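You operate a simulated robot arm through the tools that you are given. There is no shell and no other tool. Be economical: measure what you need, move in short steps, check, and stop when the job is done.

The job below is to be done with a simulated robot arm. You get a single attempt, and the scene is never put back.

Task
Whisk the milk and the flour smooth in the big steel bowl.
Fine: pour in all the milk from the slim jar first. Use the teal whisk and lay it on the side counter; the jar goes back.

The check looks at the end state, three seconds after you hand in, the way a careful person would. Anything else that was tipped, shoved, dropped, spilled or broken makes it a failure.

Robot
A 7-joint arm with a two-finger parallel gripper, fixed in place. Base frame: the origin is at the foot of the arm, x ahead of it, y to its left, z up. Units: cm, degrees, N and s.
Its first joint turns from -166.0 to 166.0 degrees. Payload 3.91 kg.
Tool frame: the origin (TCP) lies between the finger pads and is the grasp point; the fingertips stand 3 cm ahead of it; z points along the fingers, y is the line along which they close. Largest opening 11 cm; finger width 2, thickness 1; the body of the gripper, 4.8 by 11.2 cm, starts 5.5 cm behind the TCP.
Orientation is that of the tool frame in the base frame, as [roll, pitch, yaw] about the fixed x, y, z axes, in that order (R = Rz(yaw) Ry(pitch) Rx(roll)). With the fingers straight down and closing along the base's y, the tool's x points along the base's -x, its y along +y and its z along -z.

Tools
- The arm moves only by the tool send_rows. Its argument "moves" is a list of rows, each a list of 7 numbers: the shift along the tool's x, y, z in cm, then the turn, a rotation vector about the tool's x, y, z in degrees, then the opening, from 0 (shut) to 1 (fully open). In form: [[x, y, z, ax, ay, az, fingers], ...]. A call has 1 to 10 rows; each row is the pose to reach, as a shift and turn from the pose commanded when the call began, along the tool's axes at that moment. Each row takes 0.2 s and may step no farther than 5 cm and 8.6 degrees from the row before; otherwise, or with a gripper value out of range, the whole call is refused. A pose out of reach is approached as far as the arm can. The call stops where the force on the tool passes 40 N (or 10 N more than at its start, if that is more) or the arm is blocked; 0.2 s more then pass. The fingers move at their own pace (about 15.3 cm/s each) and stop on an object; they squeeze with about 41 N. The grip force told is the motor's: it shows also when the fingers shut on nothing. Time passes only in rows, and 0.2 s behind the last, so rows that repeat a pose let the fingers close. The reply holds the time, the measured pose of the TCP, the force on the tool along the base axes, the opening and the grip force, in the units named above and with some noise.
- Cameras (640 x 400 px; columns grow to the right, rows downward): "scene" is fixed at [39.87, 65.9, 151.68]; the picture's right is [-0.91, 0.42, 0.00], its down [0.32, 0.69, -0.65] and it looks along [-0.27, -0.59, -0.76] (base axes); focal length 224 px, centre (320, 200). "wrist" rides on the gripper at [-3.6, 0, -5.7] in the tool frame; the picture's right is [0.00, -1.00, 0.00], its down [0.97, 0.00, -0.24] and it looks along [0.24, 0.00, 0.97] (tool axes); focal length 218 px, centre (320, 200). There is no depth. A picture from a camera that has moved, and an enlarged one, comes with that camera's place and axes in the base frame and with its lens. The place of the scene camera against the robot may be out by one fixed shift of up to 1.8 cm in any direction.
- capture(camera): a new picture of that camera. It takes no simulated time.
- move_column(by): slides the trunk up (or, below 0, down) by that many cm; the arm rides with it, the base frame stays. It gives what a move gives, with no picture.
- zoom(camera, box): a new picture of the part [left, top, right, bottom] of that camera's present view, enlarged. It takes no simulated time.
- job_done(): hands the job in; it is judged then, once.

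Go step by step. Nothing tells you positions but the pictures and the camera data: compare them with the known pose of the tool, close in by small moves and look again before you grip or let go. The budget is 120 turns and 64 pictures, counting those below and the enlarged ones. Unless the task says otherwise, let go and move clear before handing in, and close with one line.

The tools are called after "Emit:" as name(argument=value, ...) on one line, values as JSON. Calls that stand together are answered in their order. send_rows: Moves the arm, as the interface text tells. Its arguments: {"type":"object","properties":{"moves":{"type":"array","items":{"type":"array","items":{"type":"number"}}}},"required":["moves"]} The other tools are called the same way: move_column (by) slides the trunk up or down; capture (camera) takes a picture; zoom (camera, box) takes an enlarged picture of a part of a camera's view; job_done () hands the job in.

At the start:

```text
time: 0.0
tool_pos: [7.84, 40.36, 129.44]
orientation: [-180.0, 0.0, 179.9]
force: [0.0, -0.1, 0.9]
gripper_width: 10.99
gripper_force: 0.0
trunk travel left (down, up): [-52.5, 8.5]
```

scene: 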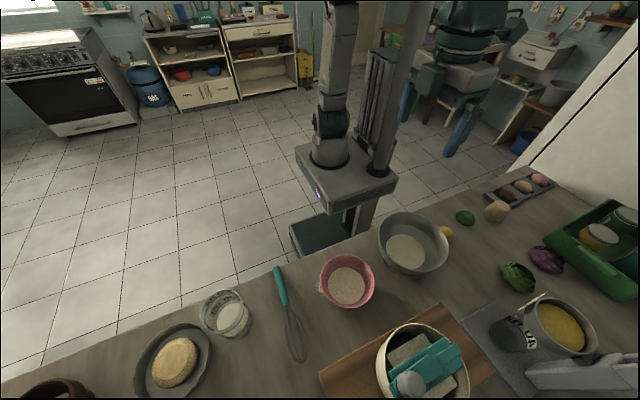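
wrist: 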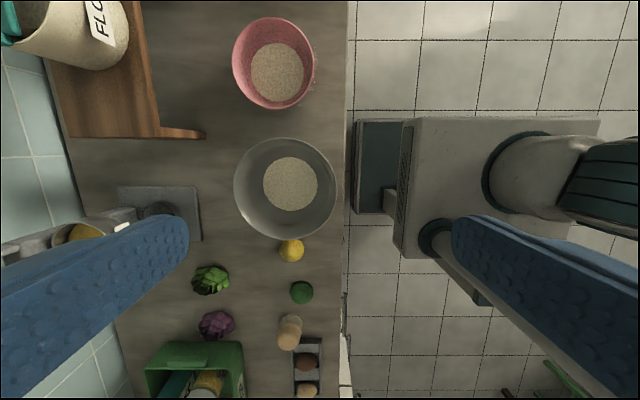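

The bowls sit on a counter in front of the robot, and the two cameras together put the surface much higher than the stated z = 46. I'll look closer before I move.

Emit:
zoom(camera="scene", box=[100, 230, 400, 400])

Emit:
zoom(camera="scene", box=[360, 160, 640, 400])

Emit:
zoom(camera="scene", box=[0, 0, 640, 200])

```text
2.13 times, centred on (250, 315) of scene
camera zoom: at [39.87, 65.9, 151.68], right [-0.91, 0.42, 0.0], down [0.32, 0.69, -0.65], along [-0.27, -0.59, -0.76], focal length 478 px, centre (469, -45)
```

zoom: 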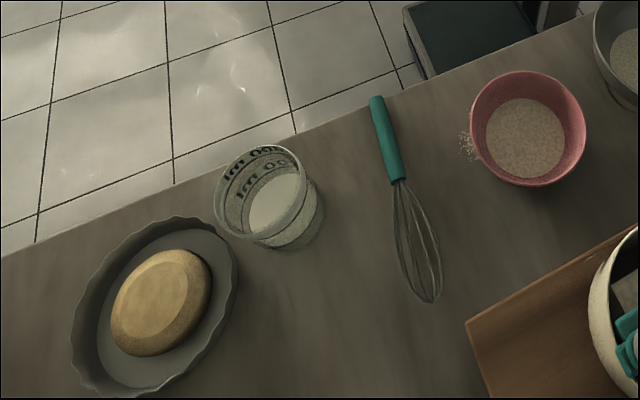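

```text
1.67 times, centred on (500, 280) of scene
camera zoom: at [39.87, 65.9, 151.68], right [-0.91, 0.42, 0.0], down [0.32, 0.69, -0.65], along [-0.27, -0.59, -0.76], focal length 374 px, centre (20, 67)
```

zoom: 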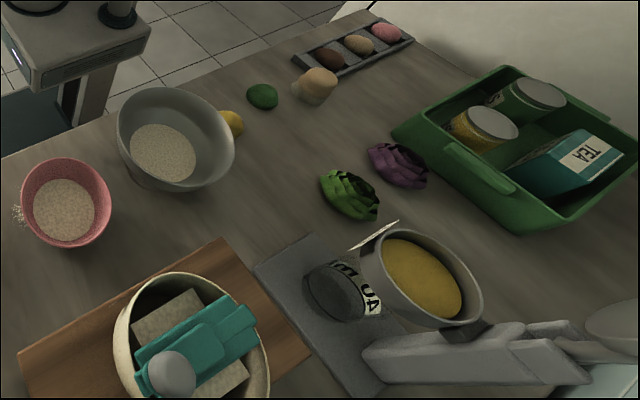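

```text
1.00 times, centred on (320, 100) of scene
camera zoom: at [39.87, 65.9, 151.68], right [-0.91, 0.42, 0.0], down [0.32, 0.69, -0.65], along [-0.27, -0.59, -0.76], focal length 224 px, centre (320, 300)
```

zoom: 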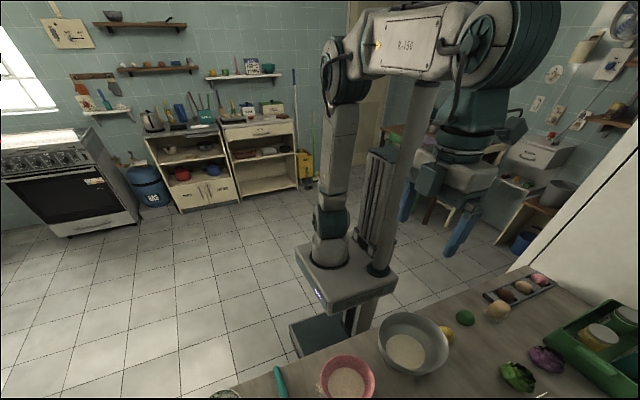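

The gripper matches its known pose in the scene view. I'll move about 25 cm along +x at this height to see the jar, the whisk and what lies beyond.

Emit:
send_rows(moves=[[-5, 0, 0, 0, 0, 0, 1], [-10, 0, 0, 0, 0, 0, 1], [-15, 0, 0, 0, 0, 0, 1], [-20, 0, 0, 0, 0, 0, 1], [-25, 0, 0, 0, 0, 0, 1], [-25, 0, 0, 0, 0, 0, 1]])

Emit:
capture(camera="wrist")

Emit:
capture(camera="scene")

```text
time: 1.4
tool_pos: [32.73, 40.41, 129.33]
orientation: [-180.0, 0.0, -180.0]
force: [0.9, 0.3, -0.9]
gripper_width: 10.99
gripper_force: 0.2
trunk travel left (down, up): [-52.5, 8.5]
```

```text
58 pictures are left
camera wrist: at [36.31, 40.6, 135.09], right [0.0, -1.0, 0.0], down [-0.97, 0.0, 0.24], along [-0.24, 0.0, -0.97], focal length 218 px, centre (320, 200)
```

wrist: 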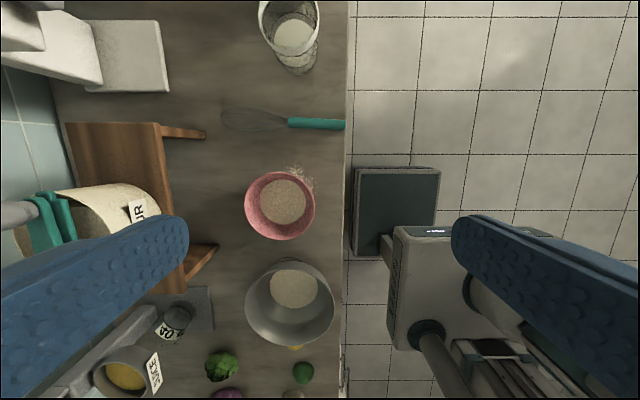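

```text
57 pictures are left
```

scene: 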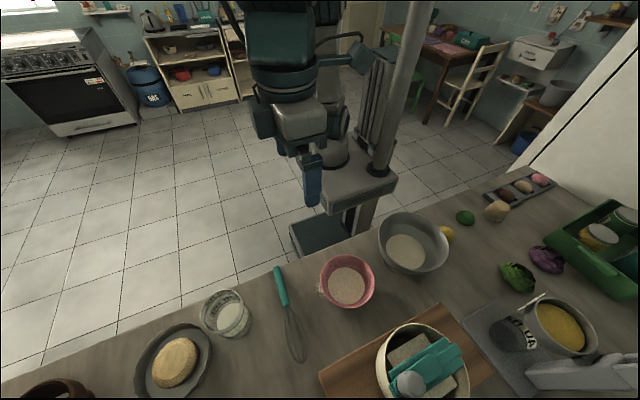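

Parallax puts the counter near z ≈ 88–90, with the steel bowl at about (4, 46.5) and the pink bowl at about (25, 48). I'll tilt the wrist camera toward +x to see what lies that way.

Emit:
send_rows(moves=[[0, 0, 0, 0, -8, 0, 1], [0, 0, 0, 0, -16, 0, 1], [0, 0, 0, 0, -24, 0, 1], [0, 0, 0, 0, -32, 0, 1], [0, 0, 0, 0, -40, 0, 1], [0, 0, 0, 0, -48, 0, 1], [0, 0, 0, 0, -48, 0, 1]])

Emit:
capture(camera="wrist")

```text
time: 3.0
tool_pos: [32.96, 40.37, 129.42]
orientation: [-180.0, 48.1, -179.9]
force: [0.3, -0.8, -0.1]
gripper_width: 11.02
gripper_force: 0.0
trunk travel left (down, up): [-52.5, 8.5]
```

```text
56 pictures are left
camera wrist: at [31.01, 40.64, 136.02], right [0.0, -1.0, 0.0], down [-0.83, 0.0, -0.56], along [0.56, 0.0, -0.83], focal length 218 px, centre (320, 200)
```

wrist: 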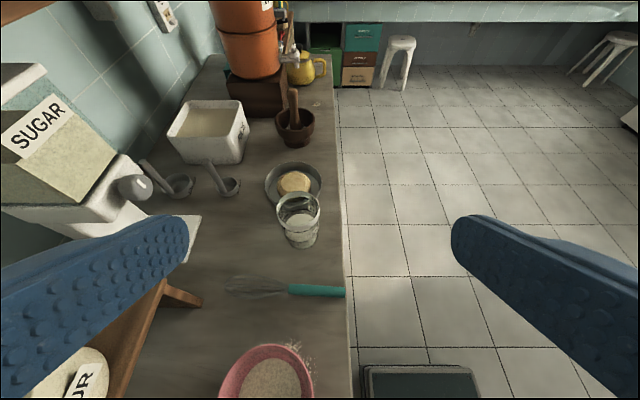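

The only milk is in the tall glass near (55, 44), and the whisk lies between it and the pink bowl. I still need to identify the side counter, so I'll look the other way.

Emit:
send_rows(moves=[[0, 0, 0, 0, 8, 0, 1], [0, 0, 0, 0, 16, 0, 1], [0, 0, 0, 0, 24, 0, 1], [0, 0, 0, 0, 32, 0, 1], [0, 0, 0, 0, 40, 0, 1], [0, 0, 0, 0, 48, 0, 1], [0, 0, 0, 0, 56, 0, 1], [0, 0, 0, 0, 64, 0, 1], [0, 0, 0, 0, 72, 0, 1], [0, 0, 0, 0, 80, 0, 1]])

Emit:
capture(camera="wrist")

```text
time: 5.2
tool_pos: [32.75, 40.51, 129.66]
orientation: [180.0, -32.1, 179.9]
force: [0.5, -0.1, -0.4]
gripper_width: 11.02
gripper_force: 0.1
trunk travel left (down, up): [-52.5, 8.5]
```

```text
55 pictures are left
camera wrist: at [38.93, 40.5, 132.5], right [0.0, -1.0, 0.0], down [-0.69, 0.0, 0.72], along [-0.72, 0.0, -0.69], focal length 218 px, centre (320, 200)
```

wrist: 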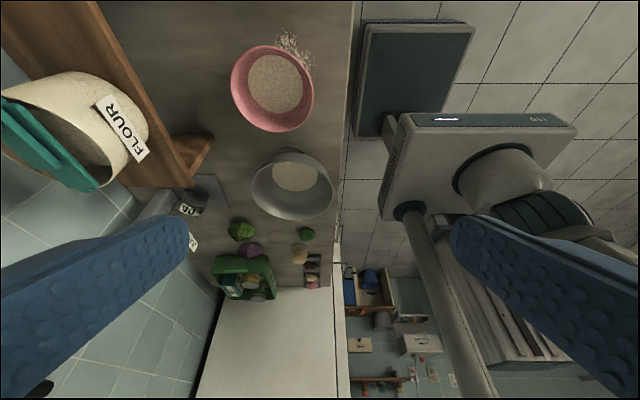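

No other counter is in reach (a fridge stands at the −x end), so this long counter must be the side counter. I'll take the jar with a horizontal grip so it can be poured by rolling the tool. First I straighten the tool and yaw it toward the jar.

Emit:
send_rows(moves=[[0, 0, 0, 0, -8, 0, 1], [0, 0, 0, 0, -16, 0, 1], [0, 0, 0, 0, -24, 0, 1], [0, 0, 0, 0, -32.1, 0, 1]])

Emit:
send_rows(moves=[[0, 0, 0, 0, 0, -8, 1], [0, 0, 0, 0, 0, -16, 1], [0, 0, 0, 0, 0, -24, 1], [0, 0, 0, 0, 0, -32, 1], [0, 0, 0, 0, 0, -40, 1], [0, 0, 0, 0, 0, -45, 1]])

Emit:
send_rows(moves=[[0, 0, 0, 0, -8.5, 0, 1], [0, 0, 0, 0, -17, 0, 1], [0, 0, 0, 0, -25.5, 0, 1], [0, 0, 0, 0, -34, 0, 1], [0, 0, 0, 0, -42.5, 0, 1], [0, 0, 0, 0, -51, 0, 1], [0, 0, 0, 0, -59.5, 0, 1], [0, 0, 0, 0, -68, 0, 1], [0, 0, 0, 0, -76, 0, 1], [0, 0, 0, 0, -84, 0, 1]])

```text
time: 6.2
tool_pos: [32.89, 40.33, 129.7]
orientation: [179.9, 0.2, 180.0]
force: [0.0, 0.9, 0.0]
gripper_width: 10.97
gripper_force: 0.0
trunk travel left (down, up): [-52.5, 8.5]
```

```text
time: 7.6
tool_pos: [32.88, 40.35, 129.59]
orientation: [-179.9, 0.2, -135.0]
force: [0.2, -0.2, -0.2]
gripper_width: 10.97
gripper_force: 0.0
trunk travel left (down, up): [-52.5, 8.5]
```

```text
time: 9.8
tool_pos: [32.21, 41.09, 129.64]
orientation: [158.2, 83.1, -154.3]
force: [0.7, -0.1, -0.3]
gripper_width: 11.01
gripper_force: 0.0
trunk travel left (down, up): [-52.5, 8.5]
```

The tool is nearly horizontal, heading about 45°. Now I'll back off to stand in front of the jar and lower most of the way, then look.

Emit:
send_rows(moves=[[4.11, -1.83, 0.73, 0, 0, 0, 1], [8.23, -3.65, 1.46, 0, 0, 0, 1], [12.34, -5.48, 2.18, 0, 0, 0, 1], [16.45, -7.31, 2.91, 0, 0, 0, 1], [20.57, -9.13, 3.64, 0, 0, 0, 1], [24.68, -10.96, 4.37, 0, 0, 0, 1], [24.68, -10.96, 4.37, 0, -6, 0, 1]])

Emit:
capture(camera="wrist")

Emit:
capture(camera="scene")

```text
time: 10.3
tool_pos: [26.02, 43.96, 123.45]
orientation: [-163.0, 84.3, -105.6]
force: [-0.8, -0.3, 0.0]
gripper_width: 11.0
gripper_force: 0.1
trunk travel left (down, up): [-52.5, 8.5]
stopped in row 2: the arm was blocked; the commanded pose is now the measured one
```

```text
54 pictures are left
camera wrist: at [22.94, 39.76, 127.48], right [0.84, -0.54, 0.03], down [-0.16, -0.29, -0.94], along [0.52, 0.79, -0.33], focal length 218 px, centre (320, 200)
```

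wrist: 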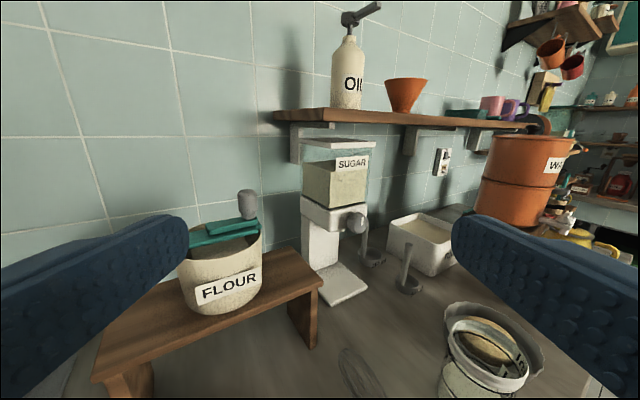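

```text
53 pictures are left
```

scene: 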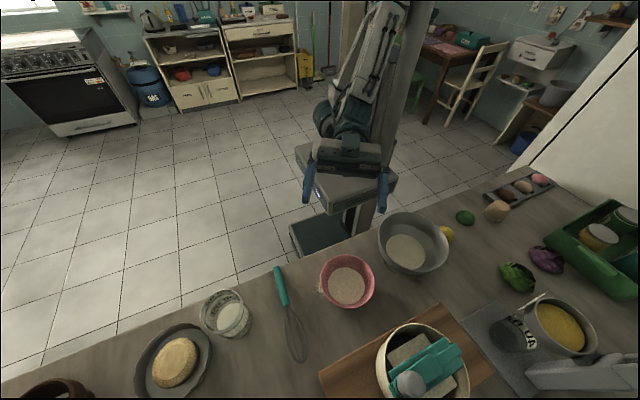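

The arm hit a limit with the tool folded in close. The jar is further out where the arm is more extended, so I'll swing outward at height.

Emit:
send_rows(moves=[[0.8, -4.2, 0.1, 3, 0, 0, 1], [1.6, -8.3, 0.2, 6, 0, 0, 1], [2.5, -12.5, 0.3, 9, 0, 0, 1], [3.36, -16.6, 0.36, 12, 0, 0, 1], [3.36, -16.6, 0.36, 12, 0, 0, 1]])

```text
time: 11.6
tool_pos: [40.13, 35.16, 120.34]
orientation: [-150.2, 84.1, -105.1]
force: [-0.3, -0.1, -0.5]
gripper_width: 10.99
gripper_force: 0.0
trunk travel left (down, up): [-52.5, 8.5]
```

That worked. Now I lower to about jar rim height.

Emit:
send_rows(moves=[[4.5, 0.23, 0.4, 0, 0, 0, 1], [9, 0.46, 0.8, 0, 0, 0, 1], [13.5, 0.7, 1.2, 0, 0, 0, 1], [17.9, 0.92, 1.6, 0, 0, 0, 1], [17.9, 0.92, 1.6, 0, 0, 0, 1]])

Emit:
capture(camera="wrist")

Emit:
capture(camera="scene")

```text
time: 12.8
tool_pos: [40.3, 34.98, 102.23]
orientation: [-150.1, 84.2, -104.9]
force: [0.0, -0.7, 0.2]
gripper_width: 10.98
gripper_force: 0.1
trunk travel left (down, up): [-52.5, 8.5]
```

```text
52 pictures are left
camera wrist: at [36.33, 31.46, 106.4], right [0.71, -0.7, 0.05], down [-0.19, -0.26, -0.94], along [0.68, 0.66, -0.32], focal length 218 px, centre (320, 200)
```

wrist: 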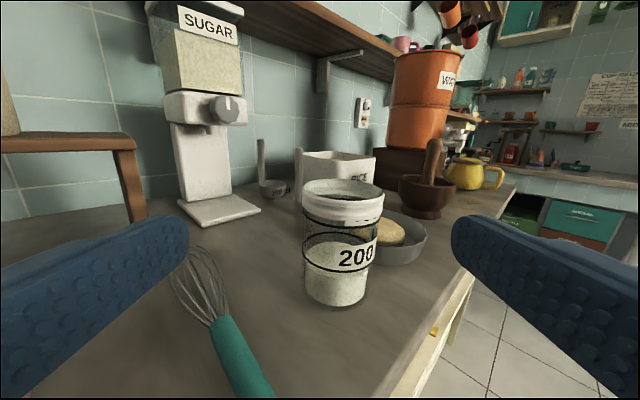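

```text
51 pictures are left
```

scene: 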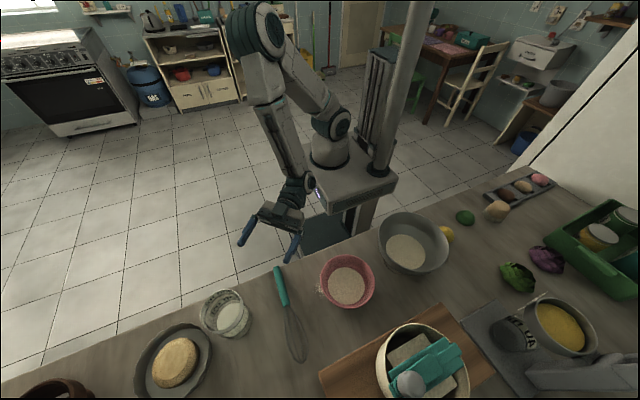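

The jar stands at about (52.8, 44.2), from z ≈ 87 to 101, and milk fills it to around the 200 mark. I'll level the tool and move to a pre-grasp pose 9 cm short of the jar.

Emit:
send_rows(moves=[[1.9, -0.7, 2.3, 0, -1.7, 1, 1], [3.8, -1.4, 4.5, 0, -3.4, 2, 1], [5.73, -2.03, 6.82, 0, -5, 2.9, 1], [5.73, -2.03, 6.82, 0, -5, 2.9, 1]])

Emit:
capture(camera="wrist")

Emit:
zoom(camera="scene", box=[140, 200, 380, 350])

```text
time: 13.8
tool_pos: [46.3, 37.99, 96.47]
orientation: [96.5, 89.8, 141.7]
force: [-0.7, -0.2, -0.6]
gripper_width: 10.99
gripper_force: 0.1
trunk travel left (down, up): [-52.5, 8.5]
```

```text
50 pictures are left
camera wrist: at [42.29, 34.07, 100.07], right [0.71, -0.71, 0.0], down [-0.17, -0.17, -0.97], along [0.68, 0.69, -0.24], focal length 218 px, centre (320, 200)
```

wrist: 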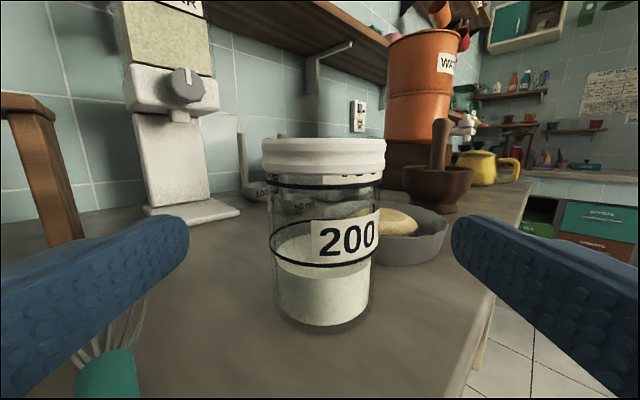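

```text
2.67 times, centred on (260, 275) of scene
camera zoom: at [39.87, 65.9, 151.68], right [-0.91, 0.42, 0.0], down [0.32, 0.69, -0.65], along [-0.27, -0.59, -0.76], focal length 598 px, centre (480, 0)
```

zoom: 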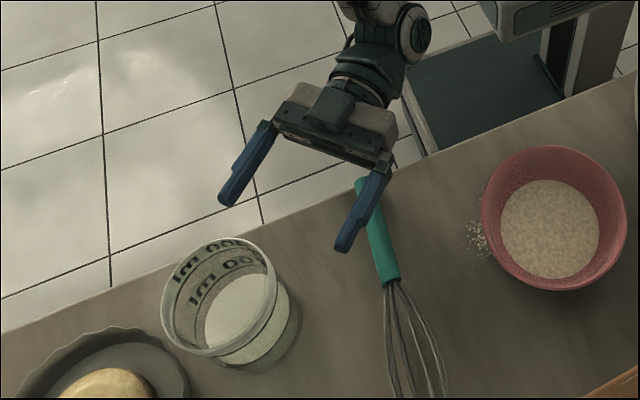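

The jar is centred between the fingers. I'll advance 9 cm while lowering slightly, then check.

Emit:
send_rows(moves=[[1.7, -0.25, 3, 0, 0, 0, 1], [1.7, -0.25, 6, 0, 0, 0, 1], [1.7, -0.25, 9, 0, 0, 0, 1], [1.7, -0.25, 9, 0, 0, 0, 1]])

Emit:
capture(camera="wrist")

Emit:
zoom(camera="scene", box=[140, 200, 380, 350])

```text
time: 14.4
tool_pos: [51.02, 41.4, 94.08]
orientation: [-167.5, 88.9, -122.9]
force: [-1.5, -17.0, 0.3]
gripper_width: 10.98
gripper_force: 0.1
trunk travel left (down, up): [-52.5, 8.5]
stopped in row 3: the force on the tool passed its limit (the readings are from after the stop); the commanded pose is now the measured one
```

```text
48 pictures are left
camera wrist: at [47.0, 37.54, 97.84], right [0.7, -0.71, 0.0], down [-0.18, -0.19, -0.97], along [0.69, 0.68, -0.26], focal length 218 px, centre (320, 200)
```

wrist: 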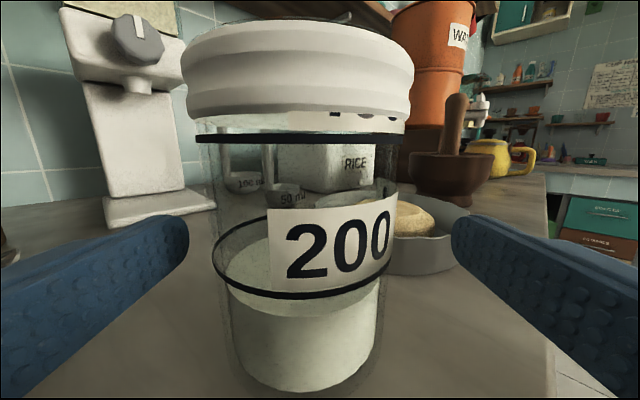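

```text
2.67 times, centred on (260, 275) of scene
camera zoom: at [39.87, 65.9, 151.68], right [-0.91, 0.42, 0.0], down [0.32, 0.69, -0.65], along [-0.27, -0.59, -0.76], focal length 598 px, centre (480, 0)
```

zoom: 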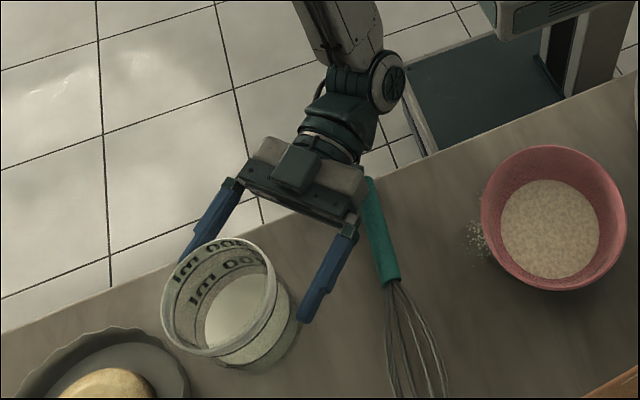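

Something behind the fingers, most likely the wrist against the counter edge, touched. The jar looks unmoved. I'll back off slightly, raise, pitch the tool down about 18° to lift the wrist, and re-approach centred.

Emit:
send_rows(moves=[[-0.8, 0.3, -1.5, 0, 0, 0, 1], [-2, 0.8, -1.5, 0, 6, 0, 1], [-2, 0.8, -1.5, 0, 12, 0, 1], [-2, 0.8, -1.5, 0, 18, 0, 1], [-2, 0.8, 0.3, 0, 18, 0, 1], [-2, 0.8, 2.0, 0, 18, 0, 1], [-2, 0.8, 2.0, 0, 18, 0, 1]])

Emit:
capture(camera="wrist")

Emit:
zoom(camera="scene", box=[140, 200, 380, 350])

```text
time: 16.0
tool_pos: [51.81, 43.81, 96.07]
orientation: [-179.6, 71.0, -134.7]
force: [-0.6, -0.3, 0.3]
gripper_width: 11.02
gripper_force: 0.0
trunk travel left (down, up): [-52.5, 8.5]
```

```text
46 pictures are left
camera wrist: at [48.85, 40.97, 101.29], right [0.71, -0.71, 0.0], down [-0.38, -0.39, -0.84], along [0.59, 0.59, -0.54], focal length 218 px, centre (320, 200)
```

wrist: 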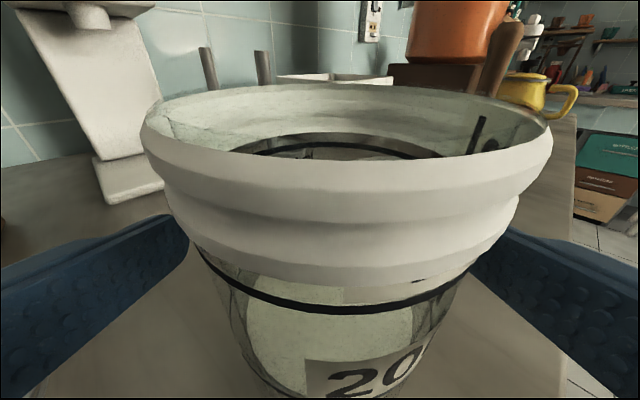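

```text
2.67 times, centred on (260, 275) of scene
camera zoom: at [39.87, 65.9, 151.68], right [-0.91, 0.42, 0.0], down [0.32, 0.69, -0.65], along [-0.27, -0.59, -0.76], focal length 598 px, centre (480, 0)
```

zoom: 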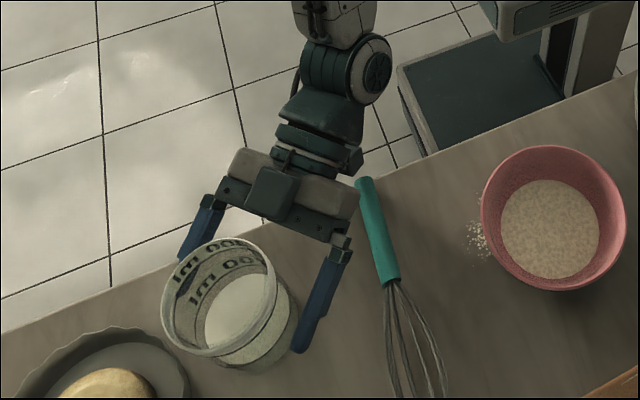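

The jar is about half a centimetre to the right. I'll re-centre and close on the glass below the collar.

Emit:
send_rows(moves=[[0.4, -0.5, 0, 0, 0, 0, 1], [0.4, -0.5, 0, 0, 0, 0, 0.8], [0.4, -0.5, 0, 0, 0, 0, 0.7], [0.4, -0.5, 0, 0, 0, 0, 0.5], [0.4, -0.5, 0, 0, 0, 0, 0.4], [0.4, -0.5, 0, 0, 0, 0, 0.4]])

Emit:
capture(camera="wrist")

```text
time: 17.4
tool_pos: [52.05, 43.31, 95.66]
orientation: [-179.6, 71.1, -134.6]
force: [-0.4, 2.3, 1.3]
gripper_width: 8.15
gripper_force: 40.9
trunk travel left (down, up): [-52.5, 8.5]
```

```text
44 pictures are left
camera wrist: at [49.09, 40.55, 100.95], right [0.71, -0.71, 0.0], down [-0.38, -0.38, -0.84], along [0.59, 0.59, -0.54], focal length 218 px, centre (320, 200)
```

wrist: 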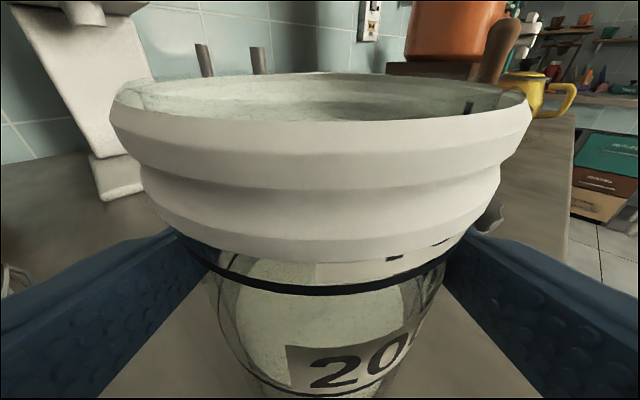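

The grip is firm at 8.15 cm. I'll lift straight up gently.

Emit:
send_rows(moves=[[-0.47, 0, -0.17, 0, 0, 0, 0.4], [-1.89, 0, -0.66, 0, 0, 0, 0.4], [-3.8, 0, -1.32, 0, 0, 0, 0.4], [-5.7, 0, -1.98, 0, 0, 0, 0.4], [-7.6, 0, -2.64, 0, 0, 0, 0.4], [-9.5, 0, -3.3, 0, 0, 0, 0.4], [-11.4, 0, -3.96, 0, 0, 0, 0.4], [-13.2, 0, -4.6, 0, 0, 0, 0.4]])

Emit:
capture(camera="scene")

```text
time: 19.2
tool_pos: [51.95, 43.38, 109.79]
orientation: [-179.7, 71.0, -134.7]
force: [0.4, 0.0, -3.3]
gripper_width: 8.19
gripper_force: 41.0
trunk travel left (down, up): [-52.5, 8.5]
```

```text
43 pictures are left
```

scene: 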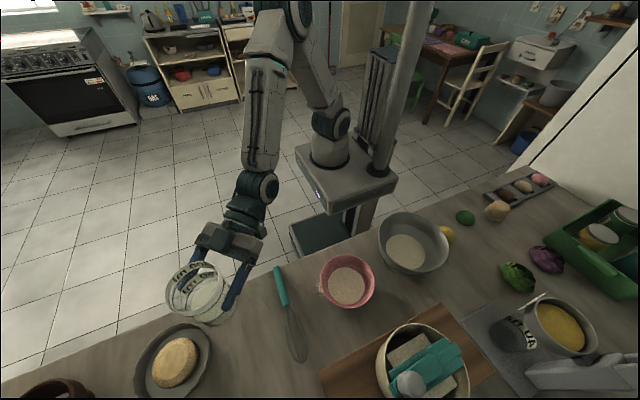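

The jar is off the counter and weighs about 3.3 N with the milk. I'll carry it smoothly over to the bowl, turning the tool to face +y on the second half.

Emit:
send_rows(moves=[[0.15, 1.0, -0.85, 0, 0, 0, 0.4], [0.36, 2.7, -2.3, 0, 0, 0, 0.4], [0.6, 4.5, -3.8, 0, 0, 0, 0.4], [0.85, 6.3, -5.35, 0, 0, 0, 0.4], [1.1, 8.1, -6.9, 0, 0, 0, 0.4], [1.33, 9.9, -8.4, 0, 0, 0, 0.4], [1.57, 11.7, -9.95, 0, 0, 0, 0.4], [1.8, 13.5, -11.5, 0, 0, 0, 0.4], [2.04, 15.3, -13, 0, 0, 0, 0.4], [2.2, 16.65, -14.15, 0, 0, 0, 0.4]])

Emit:
send_rows(moves=[[0.15, 1.0, -0.85, -3, 0, -1.05, 0.4], [0.36, 2.7, -2.3, -6, 0, -2.1, 0.4], [0.6, 4.5, -3.8, -10, 0, -3.5, 0.4], [0.85, 6.3, -5.35, -14, 0, -4.9, 0.4], [1.1, 8.1, -6.9, -18, 0, -6.3, 0.4], [1.33, 9.9, -8.4, -22, 0, -7.7, 0.4], [1.57, 11.7, -9.95, -26, 0, -9.1, 0.4], [1.8, 13.5, -11.5, -30, 0, -10.5, 0.4], [2.04, 15.3, -13, -34, 0, -11.9, 0.4], [2.2, 16.65, -14.15, -37, 0, -12.95, 0.4]])

Emit:
capture(camera="scene")

Emit:
capture(camera="wrist")

```text
time: 21.4
tool_pos: [30.32, 45.02, 112.22]
orientation: [-179.6, 71.0, -134.7]
force: [0.8, -0.7, -2.7]
gripper_width: 8.18
gripper_force: 40.7
trunk travel left (down, up): [-52.5, 8.5]
```

```text
time: 23.6
tool_pos: [8.54, 46.86, 114.92]
orientation: [-179.0, 70.8, -94.9]
force: [-0.2, -0.2, -3.1]
gripper_width: 8.21
gripper_force: 40.6
trunk travel left (down, up): [-52.5, 8.5]
```

```text
42 pictures are left
```

scene: 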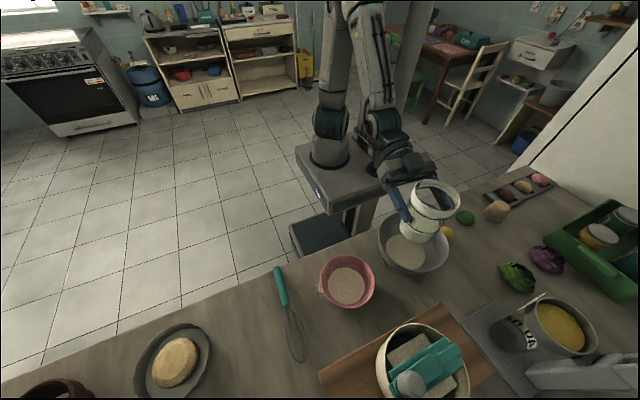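

```text
41 pictures are left
camera wrist: at [8.01, 42.77, 120.18], right [0.99, -0.1, 0.01], down [-0.05, -0.54, -0.84], along [0.09, 0.83, -0.54], focal length 218 px, centre (320, 200)
```

wrist: 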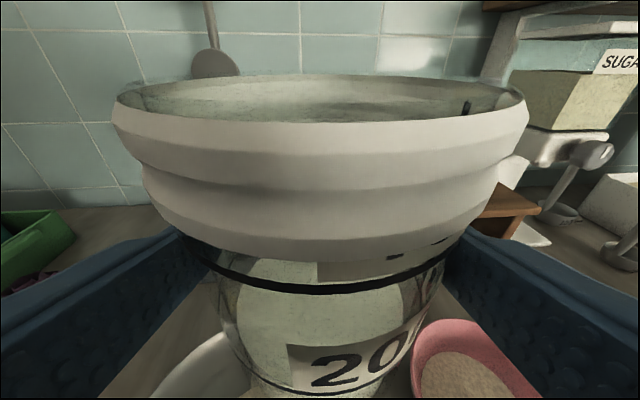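

The jar is above and just +x of the steel bowl's centre. I'll lower a little and start rolling it so the rim tips toward −x, over the bowl.

Emit:
send_rows(moves=[[1.5, 0, 0.9, 0, 0, 0, 0.4], [3, 0, 1.85, 0, 0, 0, 0.4], [4.33, 0.1, 2.78, 0, 0, 0, 0.4], [4.33, 0.1, 2.78, 0, 0, -8, 0.4], [4.33, 0.1, 2.78, 0, 0, -16, 0.4], [4.33, 0.1, 2.78, 0, 0, -24, 0.4], [4.33, 0.1, 2.78, 0, 0, -32, 0.4], [4.33, 0.1, 2.78, 0, 0, -40, 0.4], [4.33, 0.1, 2.78, 0, 0, -46, 0.4], [4.33, 0.1, 2.78, 0, 0, -50, 0.4]])

Emit:
zoom(camera="scene", box=[300, 130, 540, 280])

```text
time: 25.8
tool_pos: [8.51, 48.28, 109.64]
orientation: [-114.3, 37.0, -21.1]
force: [0.1, -0.9, -3.0]
gripper_width: 8.21
gripper_force: 40.9
trunk travel left (down, up): [-52.5, 8.5]
```

```text
2.67 times, centred on (420, 205) of scene
camera zoom: at [39.87, 65.9, 151.68], right [-0.91, 0.42, 0.0], down [0.32, 0.69, -0.65], along [-0.27, -0.59, -0.76], focal length 598 px, centre (53, 187)
```

zoom: 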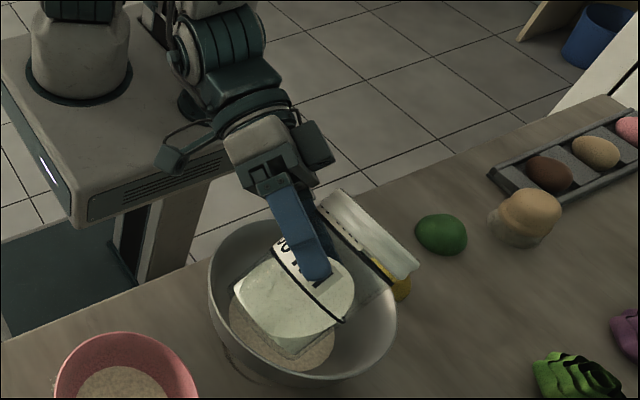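

The tilt works and the lip sits over the bowl. I'll continue rolling slowly.

Emit:
send_rows(moves=[[0, 0, 0, 0, 0, -3, 0.4], [0, 0, 0, 0, 0, -6, 0.4], [0, 0, 0, 0, 0, -9, 0.4], [0, 0, 0, 0, 0, -12, 0.4], [0, 0, 0, 0, 0, -15, 0.4], [0, 0, 0, 0, 0, -18, 0.4], [0, 0, 0, 0, 0, -21, 0.4], [0, 0, 0, 0, 0, -24, 0.4], [0, 0, 0, 0, 0, -27, 0.4], [0, 0, 0, 0, 0, -30, 0.4]])

Emit:
zoom(camera="scene", box=[300, 130, 540, 280])

```text
time: 28.0
tool_pos: [8.57, 48.12, 109.72]
orientation: [-109.4, 9.1, -9.1]
force: [-0.1, 0.2, -3.3]
gripper_width: 8.19
gripper_force: 41.3
trunk travel left (down, up): [-52.5, 8.5]
```

```text
2.67 times, centred on (420, 205) of scene
camera zoom: at [39.87, 65.9, 151.68], right [-0.91, 0.42, 0.0], down [0.32, 0.69, -0.65], along [-0.27, -0.59, -0.76], focal length 598 px, centre (53, 187)
```

zoom: 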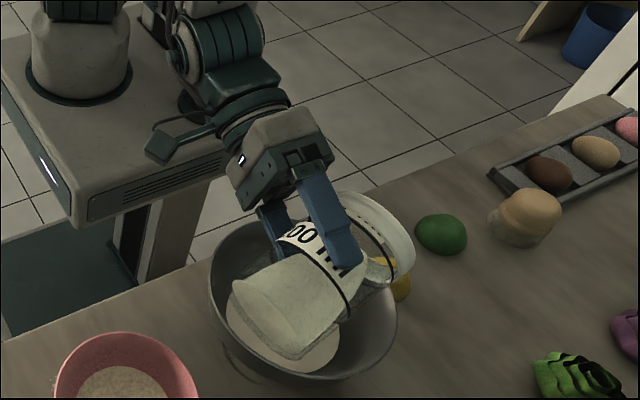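

Nothing has poured yet at about 75° tilt, and the lip is centred over the bowl. I'll lower 2.5 cm and keep rolling slowly.

Emit:
send_rows(moves=[[0.2, 1.16, 0.41, 0, 0, 0, 0.4], [0.4, 2.33, 0.82, 0, 0, -2, 0.4], [0.4, 2.33, 0.82, 0, 0, -5, 0.4], [0.4, 2.33, 0.82, 0, 0, -8, 0.4], [0.4, 2.33, 0.82, 0, 0, -11, 0.4], [0.4, 2.33, 0.82, 0, 0, -14, 0.4], [0.4, 2.33, 0.82, 0, 0, -17, 0.4], [0.4, 2.33, 0.82, 0, 0, -20, 0.4], [0.4, 2.33, 0.82, 0, 0, -23, 0.4], [0.4, 2.33, 0.82, 0, 0, -26, 0.4]])

Emit:
zoom(camera="scene", box=[300, 130, 540, 280])

```text
time: 30.2
tool_pos: [8.61, 48.08, 107.2]
orientation: [-109.9, -15.5, -0.4]
force: [-0.4, -1.0, -1.8]
gripper_width: 8.16
gripper_force: 40.6
trunk travel left (down, up): [-52.5, 8.5]
```

```text
2.67 times, centred on (420, 205) of scene
camera zoom: at [39.87, 65.9, 151.68], right [-0.91, 0.42, 0.0], down [0.32, 0.69, -0.65], along [-0.27, -0.59, -0.76], focal length 598 px, centre (53, 187)
```

zoom: 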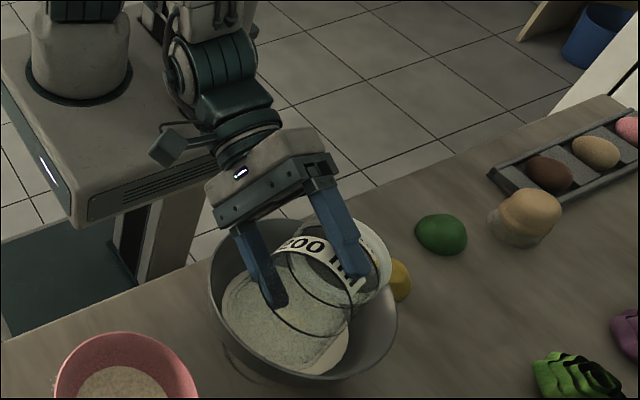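

The milk is pouring; the weight is down to about 1.8 N. I'll keep rolling to roughly 145° and hold there.

Emit:
send_rows(moves=[[0, 0, 0, 0, 0, -4, 0.4], [0, 0, 0, 0, 0, -8, 0.4], [0, 0, 0, 0, 0, -12, 0.4], [0, 0, 0, 0, 0, -16, 0.4], [0, 0, 0, 0, 0, -20, 0.4], [0, 0, 0, 0, 0, -25, 0.4], [0, 0, 0, 0, 0, -30, 0.4], [0, 0, 0, 0, 0, -35, 0.4], [0, 0, 0, 0, 0, -40, 0.4], [0, 0, 0, 0, 0, -40, 0.4]])

Emit:
zoom(camera="scene", box=[300, 130, 540, 280])

```text
time: 32.4
tool_pos: [8.54, 48.19, 107.03]
orientation: [-122.0, -51.9, 20.3]
force: [0.1, -1.3, -1.8]
gripper_width: 8.15
gripper_force: 40.3
trunk travel left (down, up): [-52.5, 8.5]
```

```text
2.67 times, centred on (420, 205) of scene
camera zoom: at [39.87, 65.9, 151.68], right [-0.91, 0.42, 0.0], down [0.32, 0.69, -0.65], along [-0.27, -0.59, -0.76], focal length 598 px, centre (53, 187)
```

zoom: 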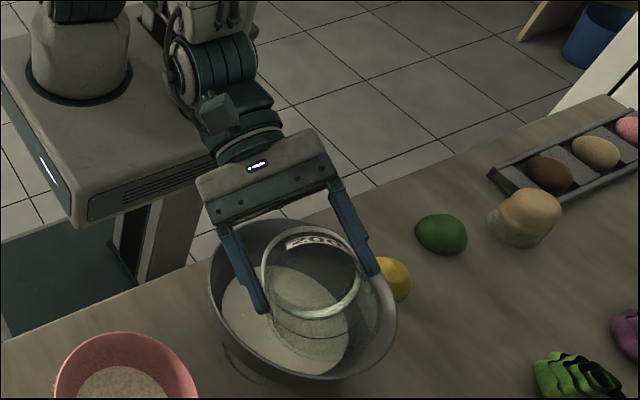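

The jar looks empty. I'll hold it there a moment for the last drops and check.

Emit:
send_rows(moves=[[0, 0, 0, 0, 0, -5, 0.4], [0, 0, 0, 0, 0, -10, 0.4], [0, 0, 0, 0, 0, -10, 0.4], [0, 0, 0, 0, 0, -10, 0.4], [0, 0, 0, 0, 0, -10, 0.4], [0, 0, 0, 0, 0, -10, 0.4], [0, 0, 0, 0, 0, -10, 0.4], [0, 0, 0, 0, 0, -10, 0.4]])

Emit:
capture(camera="wrist")

```text
time: 34.2
tool_pos: [8.74, 48.11, 107.12]
orientation: [-130.8, -59.9, 30.7]
force: [0.1, -0.6, -2.0]
gripper_width: 8.16
gripper_force: 41.3
trunk travel left (down, up): [-52.5, 8.5]
```

```text
36 pictures are left
camera wrist: at [6.48, 41.97, 105.94], right [-0.9, 0.23, 0.38], down [0.39, 0.02, 0.92], along [0.2, 0.97, -0.11], focal length 218 px, centre (320, 200)
```

wrist: 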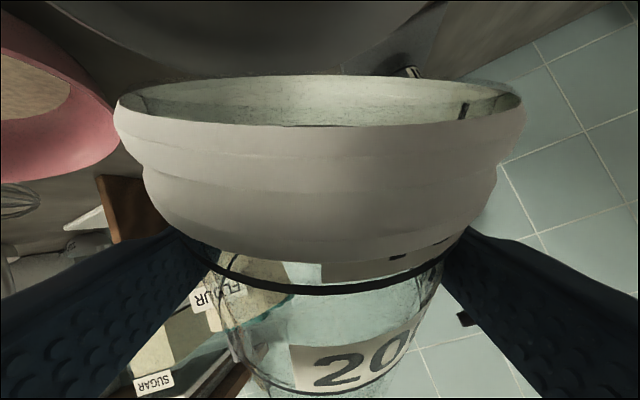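

The jar is empty. I'll roll it back upright over the bowl.

Emit:
send_rows(moves=[[0, 0, 0, 0, 0, 8, 0.4], [0, 0, 0, 0, 0, 16, 0.4], [0, 0, 0, 0, 0, 24, 0.4], [0, 0, 0, 0, 0, 32, 0.4], [0, 0, 0, 0, 0, 40, 0.4], [0, 0, 0, 0, 0, 48, 0.4], [0, 0, 0, 0, 0, 56, 0.4], [0, 0, 0, 0, 0, 64, 0.4], [0, 0, 0, 0, 0, 72, 0.4], [0, 0, 0, 0, 0, 80, 0.4]])

Emit:
send_rows(moves=[[0, 0, 0, 0, 0, 8, 0.4], [0, 0, 0, 0, 0, 16, 0.4], [0, 0, 0, 0, 0, 24, 0.4], [0, 0, 0, 0, 0, 32, 0.4], [0, 0, 0, 0, 0, 40, 0.4], [0, 0, 0, 0, 0, 48, 0.4], [0, 0, 0, 0, 0, 56, 0.4], [0, 0, 0, 0, 0, 64, 0.4], [0, 0, 0, 0, 0, 72, 0.4], [0, 0, 0, 0, 0, 76, 0.4]])

```text
time: 36.4
tool_pos: [8.52, 48.29, 107.2]
orientation: [-109.6, 13.0, -10.5]
force: [0.0, 0.2, -2.2]
gripper_width: 8.12
gripper_force: 40.0
trunk travel left (down, up): [-52.5, 8.5]
```

```text
time: 38.6
tool_pos: [8.46, 48.17, 107.19]
orientation: [-179.3, 70.9, -95.3]
force: [-0.3, 0.8, -1.9]
gripper_width: 8.14
gripper_force: 41.3
trunk travel left (down, up): [-52.5, 8.5]
```

It's upright again. I'll rise and travel back toward the jar's place, undoing the turn.

Emit:
send_rows(moves=[[-3.4, 0, -1.87, 0, 0, 0, 0.4], [-6.85, -0.1, -3.74, 0, 0, 0, 0.4], [-6.5, -3.3, -3.6, 6, 0, 2.1, 0.4], [-6.0, -7.0, -3.4, 12.5, 0, 4.3, 0.4], [-5.6, -10.7, -3.25, 19, 0, 6.6, 0.4], [-5.2, -14.4, -3.1, 25, 0, 8.7, 0.4], [-4.8, -18.2, -2.9, 31, 0, 10.8, 0.4], [-4.33, -22, -2.75, 37.5, 0, 13, 0.4], [-4.33, -22, -2.75, 37.5, 0, 13, 0.4]])

Emit:
zoom(camera="scene", box=[300, 160, 520, 300])

```text
time: 40.6
tool_pos: [30.44, 44.77, 112.54]
orientation: [-179.3, 71.1, -134.9]
force: [0.5, -0.8, -1.6]
gripper_width: 8.13
gripper_force: 40.7
trunk travel left (down, up): [-52.5, 8.5]
```

```text
2.86 times, centred on (410, 230) of scene
camera zoom: at [39.87, 65.9, 151.68], right [-0.91, 0.42, 0.0], down [0.32, 0.69, -0.65], along [-0.27, -0.59, -0.76], focal length 640 px, centre (63, 114)
```

zoom: 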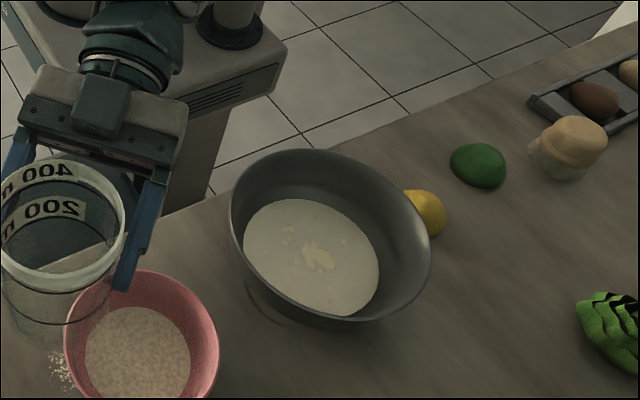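

The milk is in the bowl with nothing spilled. I'll take the jar back to its spot and hover over it.

Emit:
send_rows(moves=[[-0.4, -3.2, 2.9, 0, 0, 0, 0.4], [-0.85, -6.5, 5.7, 0, 0, 0, 0.4], [-1.25, -9.7, 8.6, 0, 0, 0, 0.4], [-1.65, -13, 11.4, 0, 0, 0, 0.4], [-2.07, -16.2, 14.3, 0, 0, 0, 0.4], [-2.07, -16.2, 14.3, 0, 0, 0, 0.4]])

```text
time: 42.0
tool_pos: [51.68, 43.01, 109.78]
orientation: [-179.3, 71.1, -134.8]
force: [-0.1, -0.5, -2.2]
gripper_width: 8.14
gripper_force: 41.1
trunk travel left (down, up): [-52.5, 8.5]
```

I'll descend to the original height, slowing at the end.

Emit:
send_rows(moves=[[3, 0, 1.2, 0, 0, 0, 0.4], [6, -0.05, 2.4, 0, 0, 0, 0.4], [9, -0.05, 3.5, 0, 0, 0, 0.4], [11, -0.05, 4.3, 0, 0, 0, 0.4], [12.2, -0.05, 4.75, 0, 0, 0, 0.4], [12.7, -0.05, 4.93, 0, 0, 0, 0.4], [13.06, -0.05, 5.06, 0, 0, 0, 0.4], [13.06, -0.05, 5.06, 0, 0, 0, 0.4]])

Emit:
zoom(camera="scene", box=[140, 200, 380, 350])

```text
time: 43.8
tool_pos: [52.28, 43.49, 95.79]
orientation: [-179.2, 71.4, -134.9]
force: [0.5, 1.8, 8.6]
gripper_width: 8.14
gripper_force: 40.7
trunk travel left (down, up): [-52.5, 8.5]
```

```text
2.67 times, centred on (260, 275) of scene
camera zoom: at [39.87, 65.9, 151.68], right [-0.91, 0.42, 0.0], down [0.32, 0.69, -0.65], along [-0.27, -0.59, -0.76], focal length 598 px, centre (480, 0)
```

zoom: 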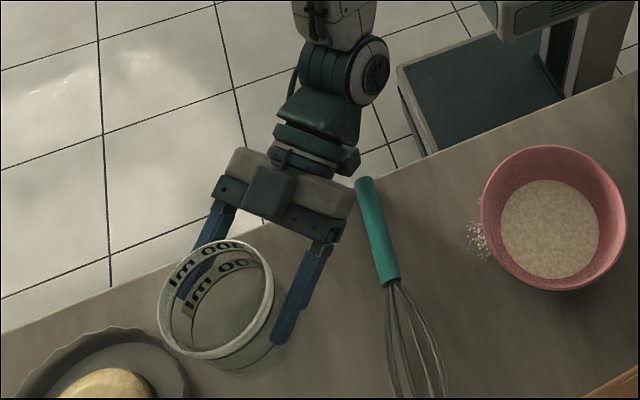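

The jar is resting on the counter with 8.6 N upward reaction, in its original place. I'll open slowly and back out.

Emit:
send_rows(moves=[[-0.1, 0, 0, 0, 0, 0, 0.76], [-0.1, 0, 0, 0, 0, 0, 0.9], [-0.1, 0, 0, 0, 0, 0, 1], [-0.1, 0, 0, 0, 0, 0, 1], [-0.8, 0, -2, 0, 0, 0, 1], [-1.8, 0, -5, 0, 0, 0, 1], [-2.8, 0, -8, 0, 0, 0, 1], [-4.5, 0, -12, 0, 0, 0, 1], [-7.5, 0, -15, 0, 0, 0, 1]])

Emit:
capture(camera="wrist")

```text
time: 45.8
tool_pos: [43.81, 35.13, 108.19]
orientation: [-179.2, 71.1, -134.7]
force: [-0.8, 0.9, 0.6]
gripper_width: 11.01
gripper_force: 0.1
trunk travel left (down, up): [-52.5, 8.5]
```

```text
33 pictures are left
camera wrist: at [40.6, 32.32, 113.44], right [0.7, -0.71, 0.0], down [-0.38, -0.38, -0.84], along [0.6, 0.59, -0.54], focal length 218 px, centre (320, 200)
```

wrist: 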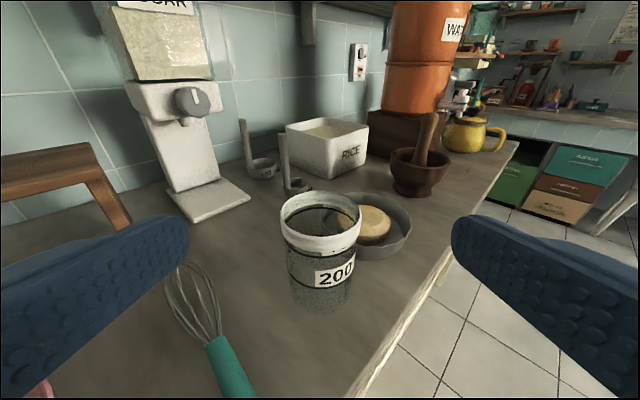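

The jar stands where it was, empty. The whisk lies along y at x ≈ 40.5, with its handle end near y ≈ 36 at the counter edge and its head out to y ≈ 60. I'll turn the tool to face +y and pitch it down 30°, in line with the handle.

Emit:
send_rows(moves=[[0, 0, 0, -7.1, 0, -2.45, 1], [0, 0, 0, -14.2, 0, -4.9, 1], [0, 0, 0, -21.3, 0, -7.35, 1], [0, 0, 0, -28.4, 0, -9.8, 1], [0, 0, 0, -35.5, 0, -12.25, 1], [0, 0, 0, -42.5, 0, -14.7, 1], [0, 0, 0, -42.5, 0, -14.7, 1]])

Emit:
send_rows(moves=[[0, 1.5, -1, 0, 6, 0, 1], [0, 3.3, -2, 0, 11, 0, 1], [0, 3.3, -2, 0, 11, 0, 1]])

Emit:
capture(camera="wrist")

```text
time: 47.4
tool_pos: [43.79, 35.19, 107.8]
orientation: [-179.3, 70.9, -89.8]
force: [-0.2, 0.1, -0.3]
gripper_width: 10.99
gripper_force: 0.1
trunk travel left (down, up): [-52.5, 8.5]
```

```text
time: 48.2
tool_pos: [40.55, 33.27, 108.54]
orientation: [-179.5, 59.8, -90.1]
force: [-0.4, 0.3, -0.1]
gripper_width: 11.02
gripper_force: 0.1
trunk travel left (down, up): [-52.5, 8.5]
```

```text
32 pictures are left
camera wrist: at [40.4, 30.29, 114.52], right [1.0, -0.01, 0.0], down [0.0, -0.7, -0.72], along [0.01, 0.72, -0.7], focal length 218 px, centre (320, 200)
```

wrist: 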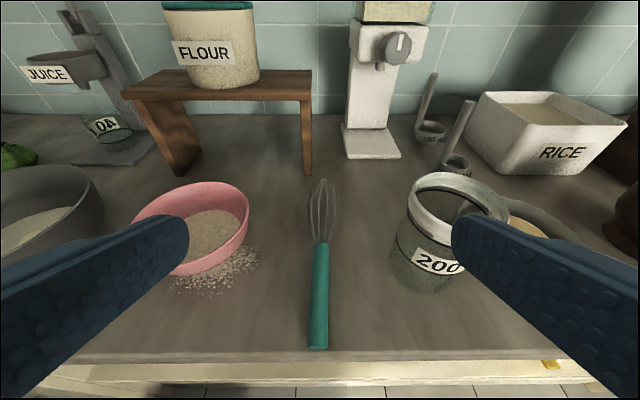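

The view is clear: the handle runs along y at x ≈ 40.5 from y ≈ 35.3 to 47. I'll go down close to it with the fingers half open, keeping clear of the pink bowl and the jar.

Emit:
send_rows(moves=[[2.3, 0, 3.2, 0, 0, 0, 0.45], [4.6, 0, 6.4, 0, 0, 0, 0.45], [7, 0, 9.7, 0, 0, 0, 0.45], [9.3, 0, 12.88, 0, 0, 0, 0.45], [9.3, 0, 12.88, 0, 0, 0, 0.45]])

Emit:
capture(camera="wrist")

Emit:
zoom(camera="scene", box=[200, 200, 400, 325])

```text
time: 49.4
tool_pos: [40.67, 39.89, 94.08]
orientation: [-179.4, 59.9, -90.0]
force: [0.7, -0.3, -0.7]
gripper_width: 4.96
gripper_force: 0.1
trunk travel left (down, up): [-52.5, 8.5]
```

```text
31 pictures are left
camera wrist: at [40.59, 36.85, 100.01], right [1.0, -0.01, 0.01], down [0.0, -0.69, -0.72], along [0.01, 0.72, -0.69], focal length 218 px, centre (320, 200)
```

wrist: 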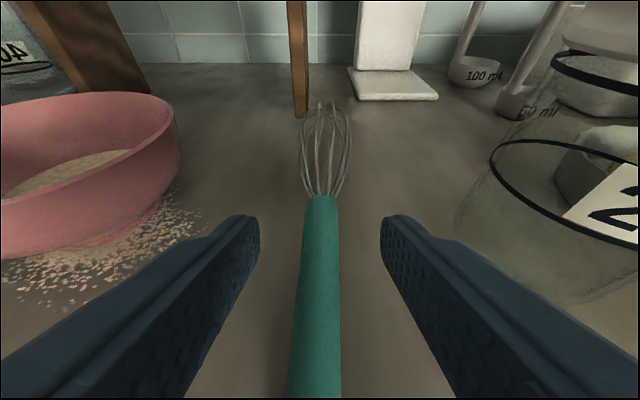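

```text
3.20 times, centred on (300, 262) of scene
camera zoom: at [39.87, 65.9, 151.68], right [-0.91, 0.42, 0.0], down [0.32, 0.69, -0.65], along [-0.27, -0.59, -0.76], focal length 717 px, centre (384, 0)
```

zoom: 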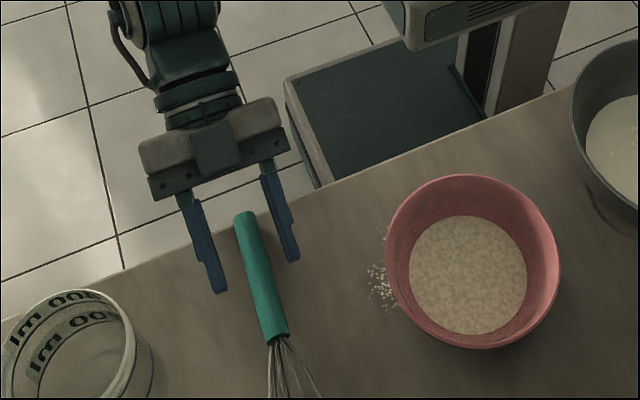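

The handle is centred between the fingers. I'll lower about 2.8 cm and see if anything touches.

Emit:
send_rows(moves=[[1.2, 0.1, 0.8, 0, 0, 0, 0.45], [2.0, 0.15, 1.35, 0, 0, 0, 0.45], [2.4, 0.15, 1.6, 0, 0, 0, 0.45], [2.4, 0.15, 1.6, 0, 0, 0, 0.45]])

Emit:
capture(camera="wrist")

```text
time: 50.4
tool_pos: [40.57, 39.99, 90.98]
orientation: [-179.5, 59.9, -90.1]
force: [-0.5, 0.5, 0.8]
gripper_width: 4.94
gripper_force: 0.1
trunk travel left (down, up): [-52.5, 8.5]
```

```text
29 pictures are left
camera wrist: at [40.41, 37.04, 96.94], right [1.0, -0.01, 0.0], down [0.0, -0.69, -0.72], along [0.01, 0.72, -0.69], focal length 218 px, centre (320, 200)
```

wrist: 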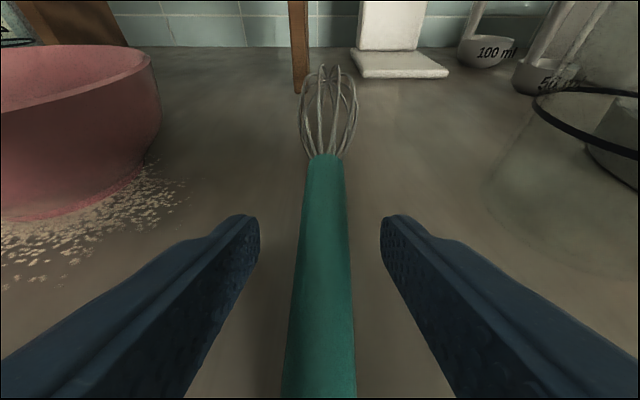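

No contact yet. The handle axis is near z ≈ 89.8, so I'll go down another 0.5 cm and close.

Emit:
send_rows(moves=[[0.43, 0.05, 0.25, 0, 0, 0, 0.45], [0.43, 0.05, 0.25, 0, 0, 0, 0.25], [0.43, 0.05, 0.25, 0, 0, 0, 0.1], [0.43, 0.05, 0.25, 0, 0, 0, 0.0], [0.43, 0.05, 0.25, 0, 0, 0, 0.0]])

Emit:
capture(camera="wrist")

```text
time: 51.6
tool_pos: [40.46, 40.01, 90.6]
orientation: [-179.3, 59.8, -90.1]
force: [1.0, 0.7, 1.9]
gripper_width: 2.06
gripper_force: 41.4
trunk travel left (down, up): [-52.5, 8.5]
```

```text
28 pictures are left
camera wrist: at [40.35, 36.98, 96.52], right [1.0, -0.01, 0.0], down [0.0, -0.69, -0.72], along [0.01, 0.72, -0.69], focal length 218 px, centre (320, 200)
```

wrist: 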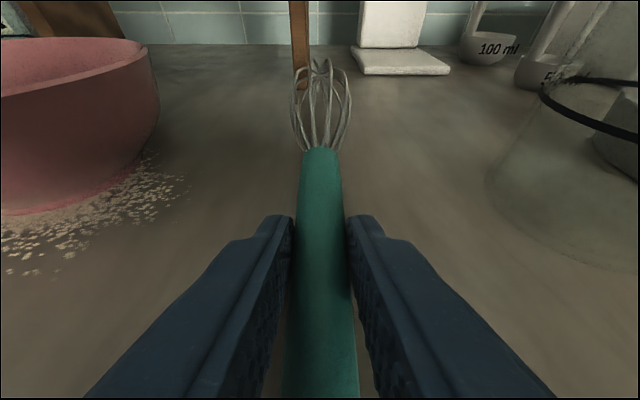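

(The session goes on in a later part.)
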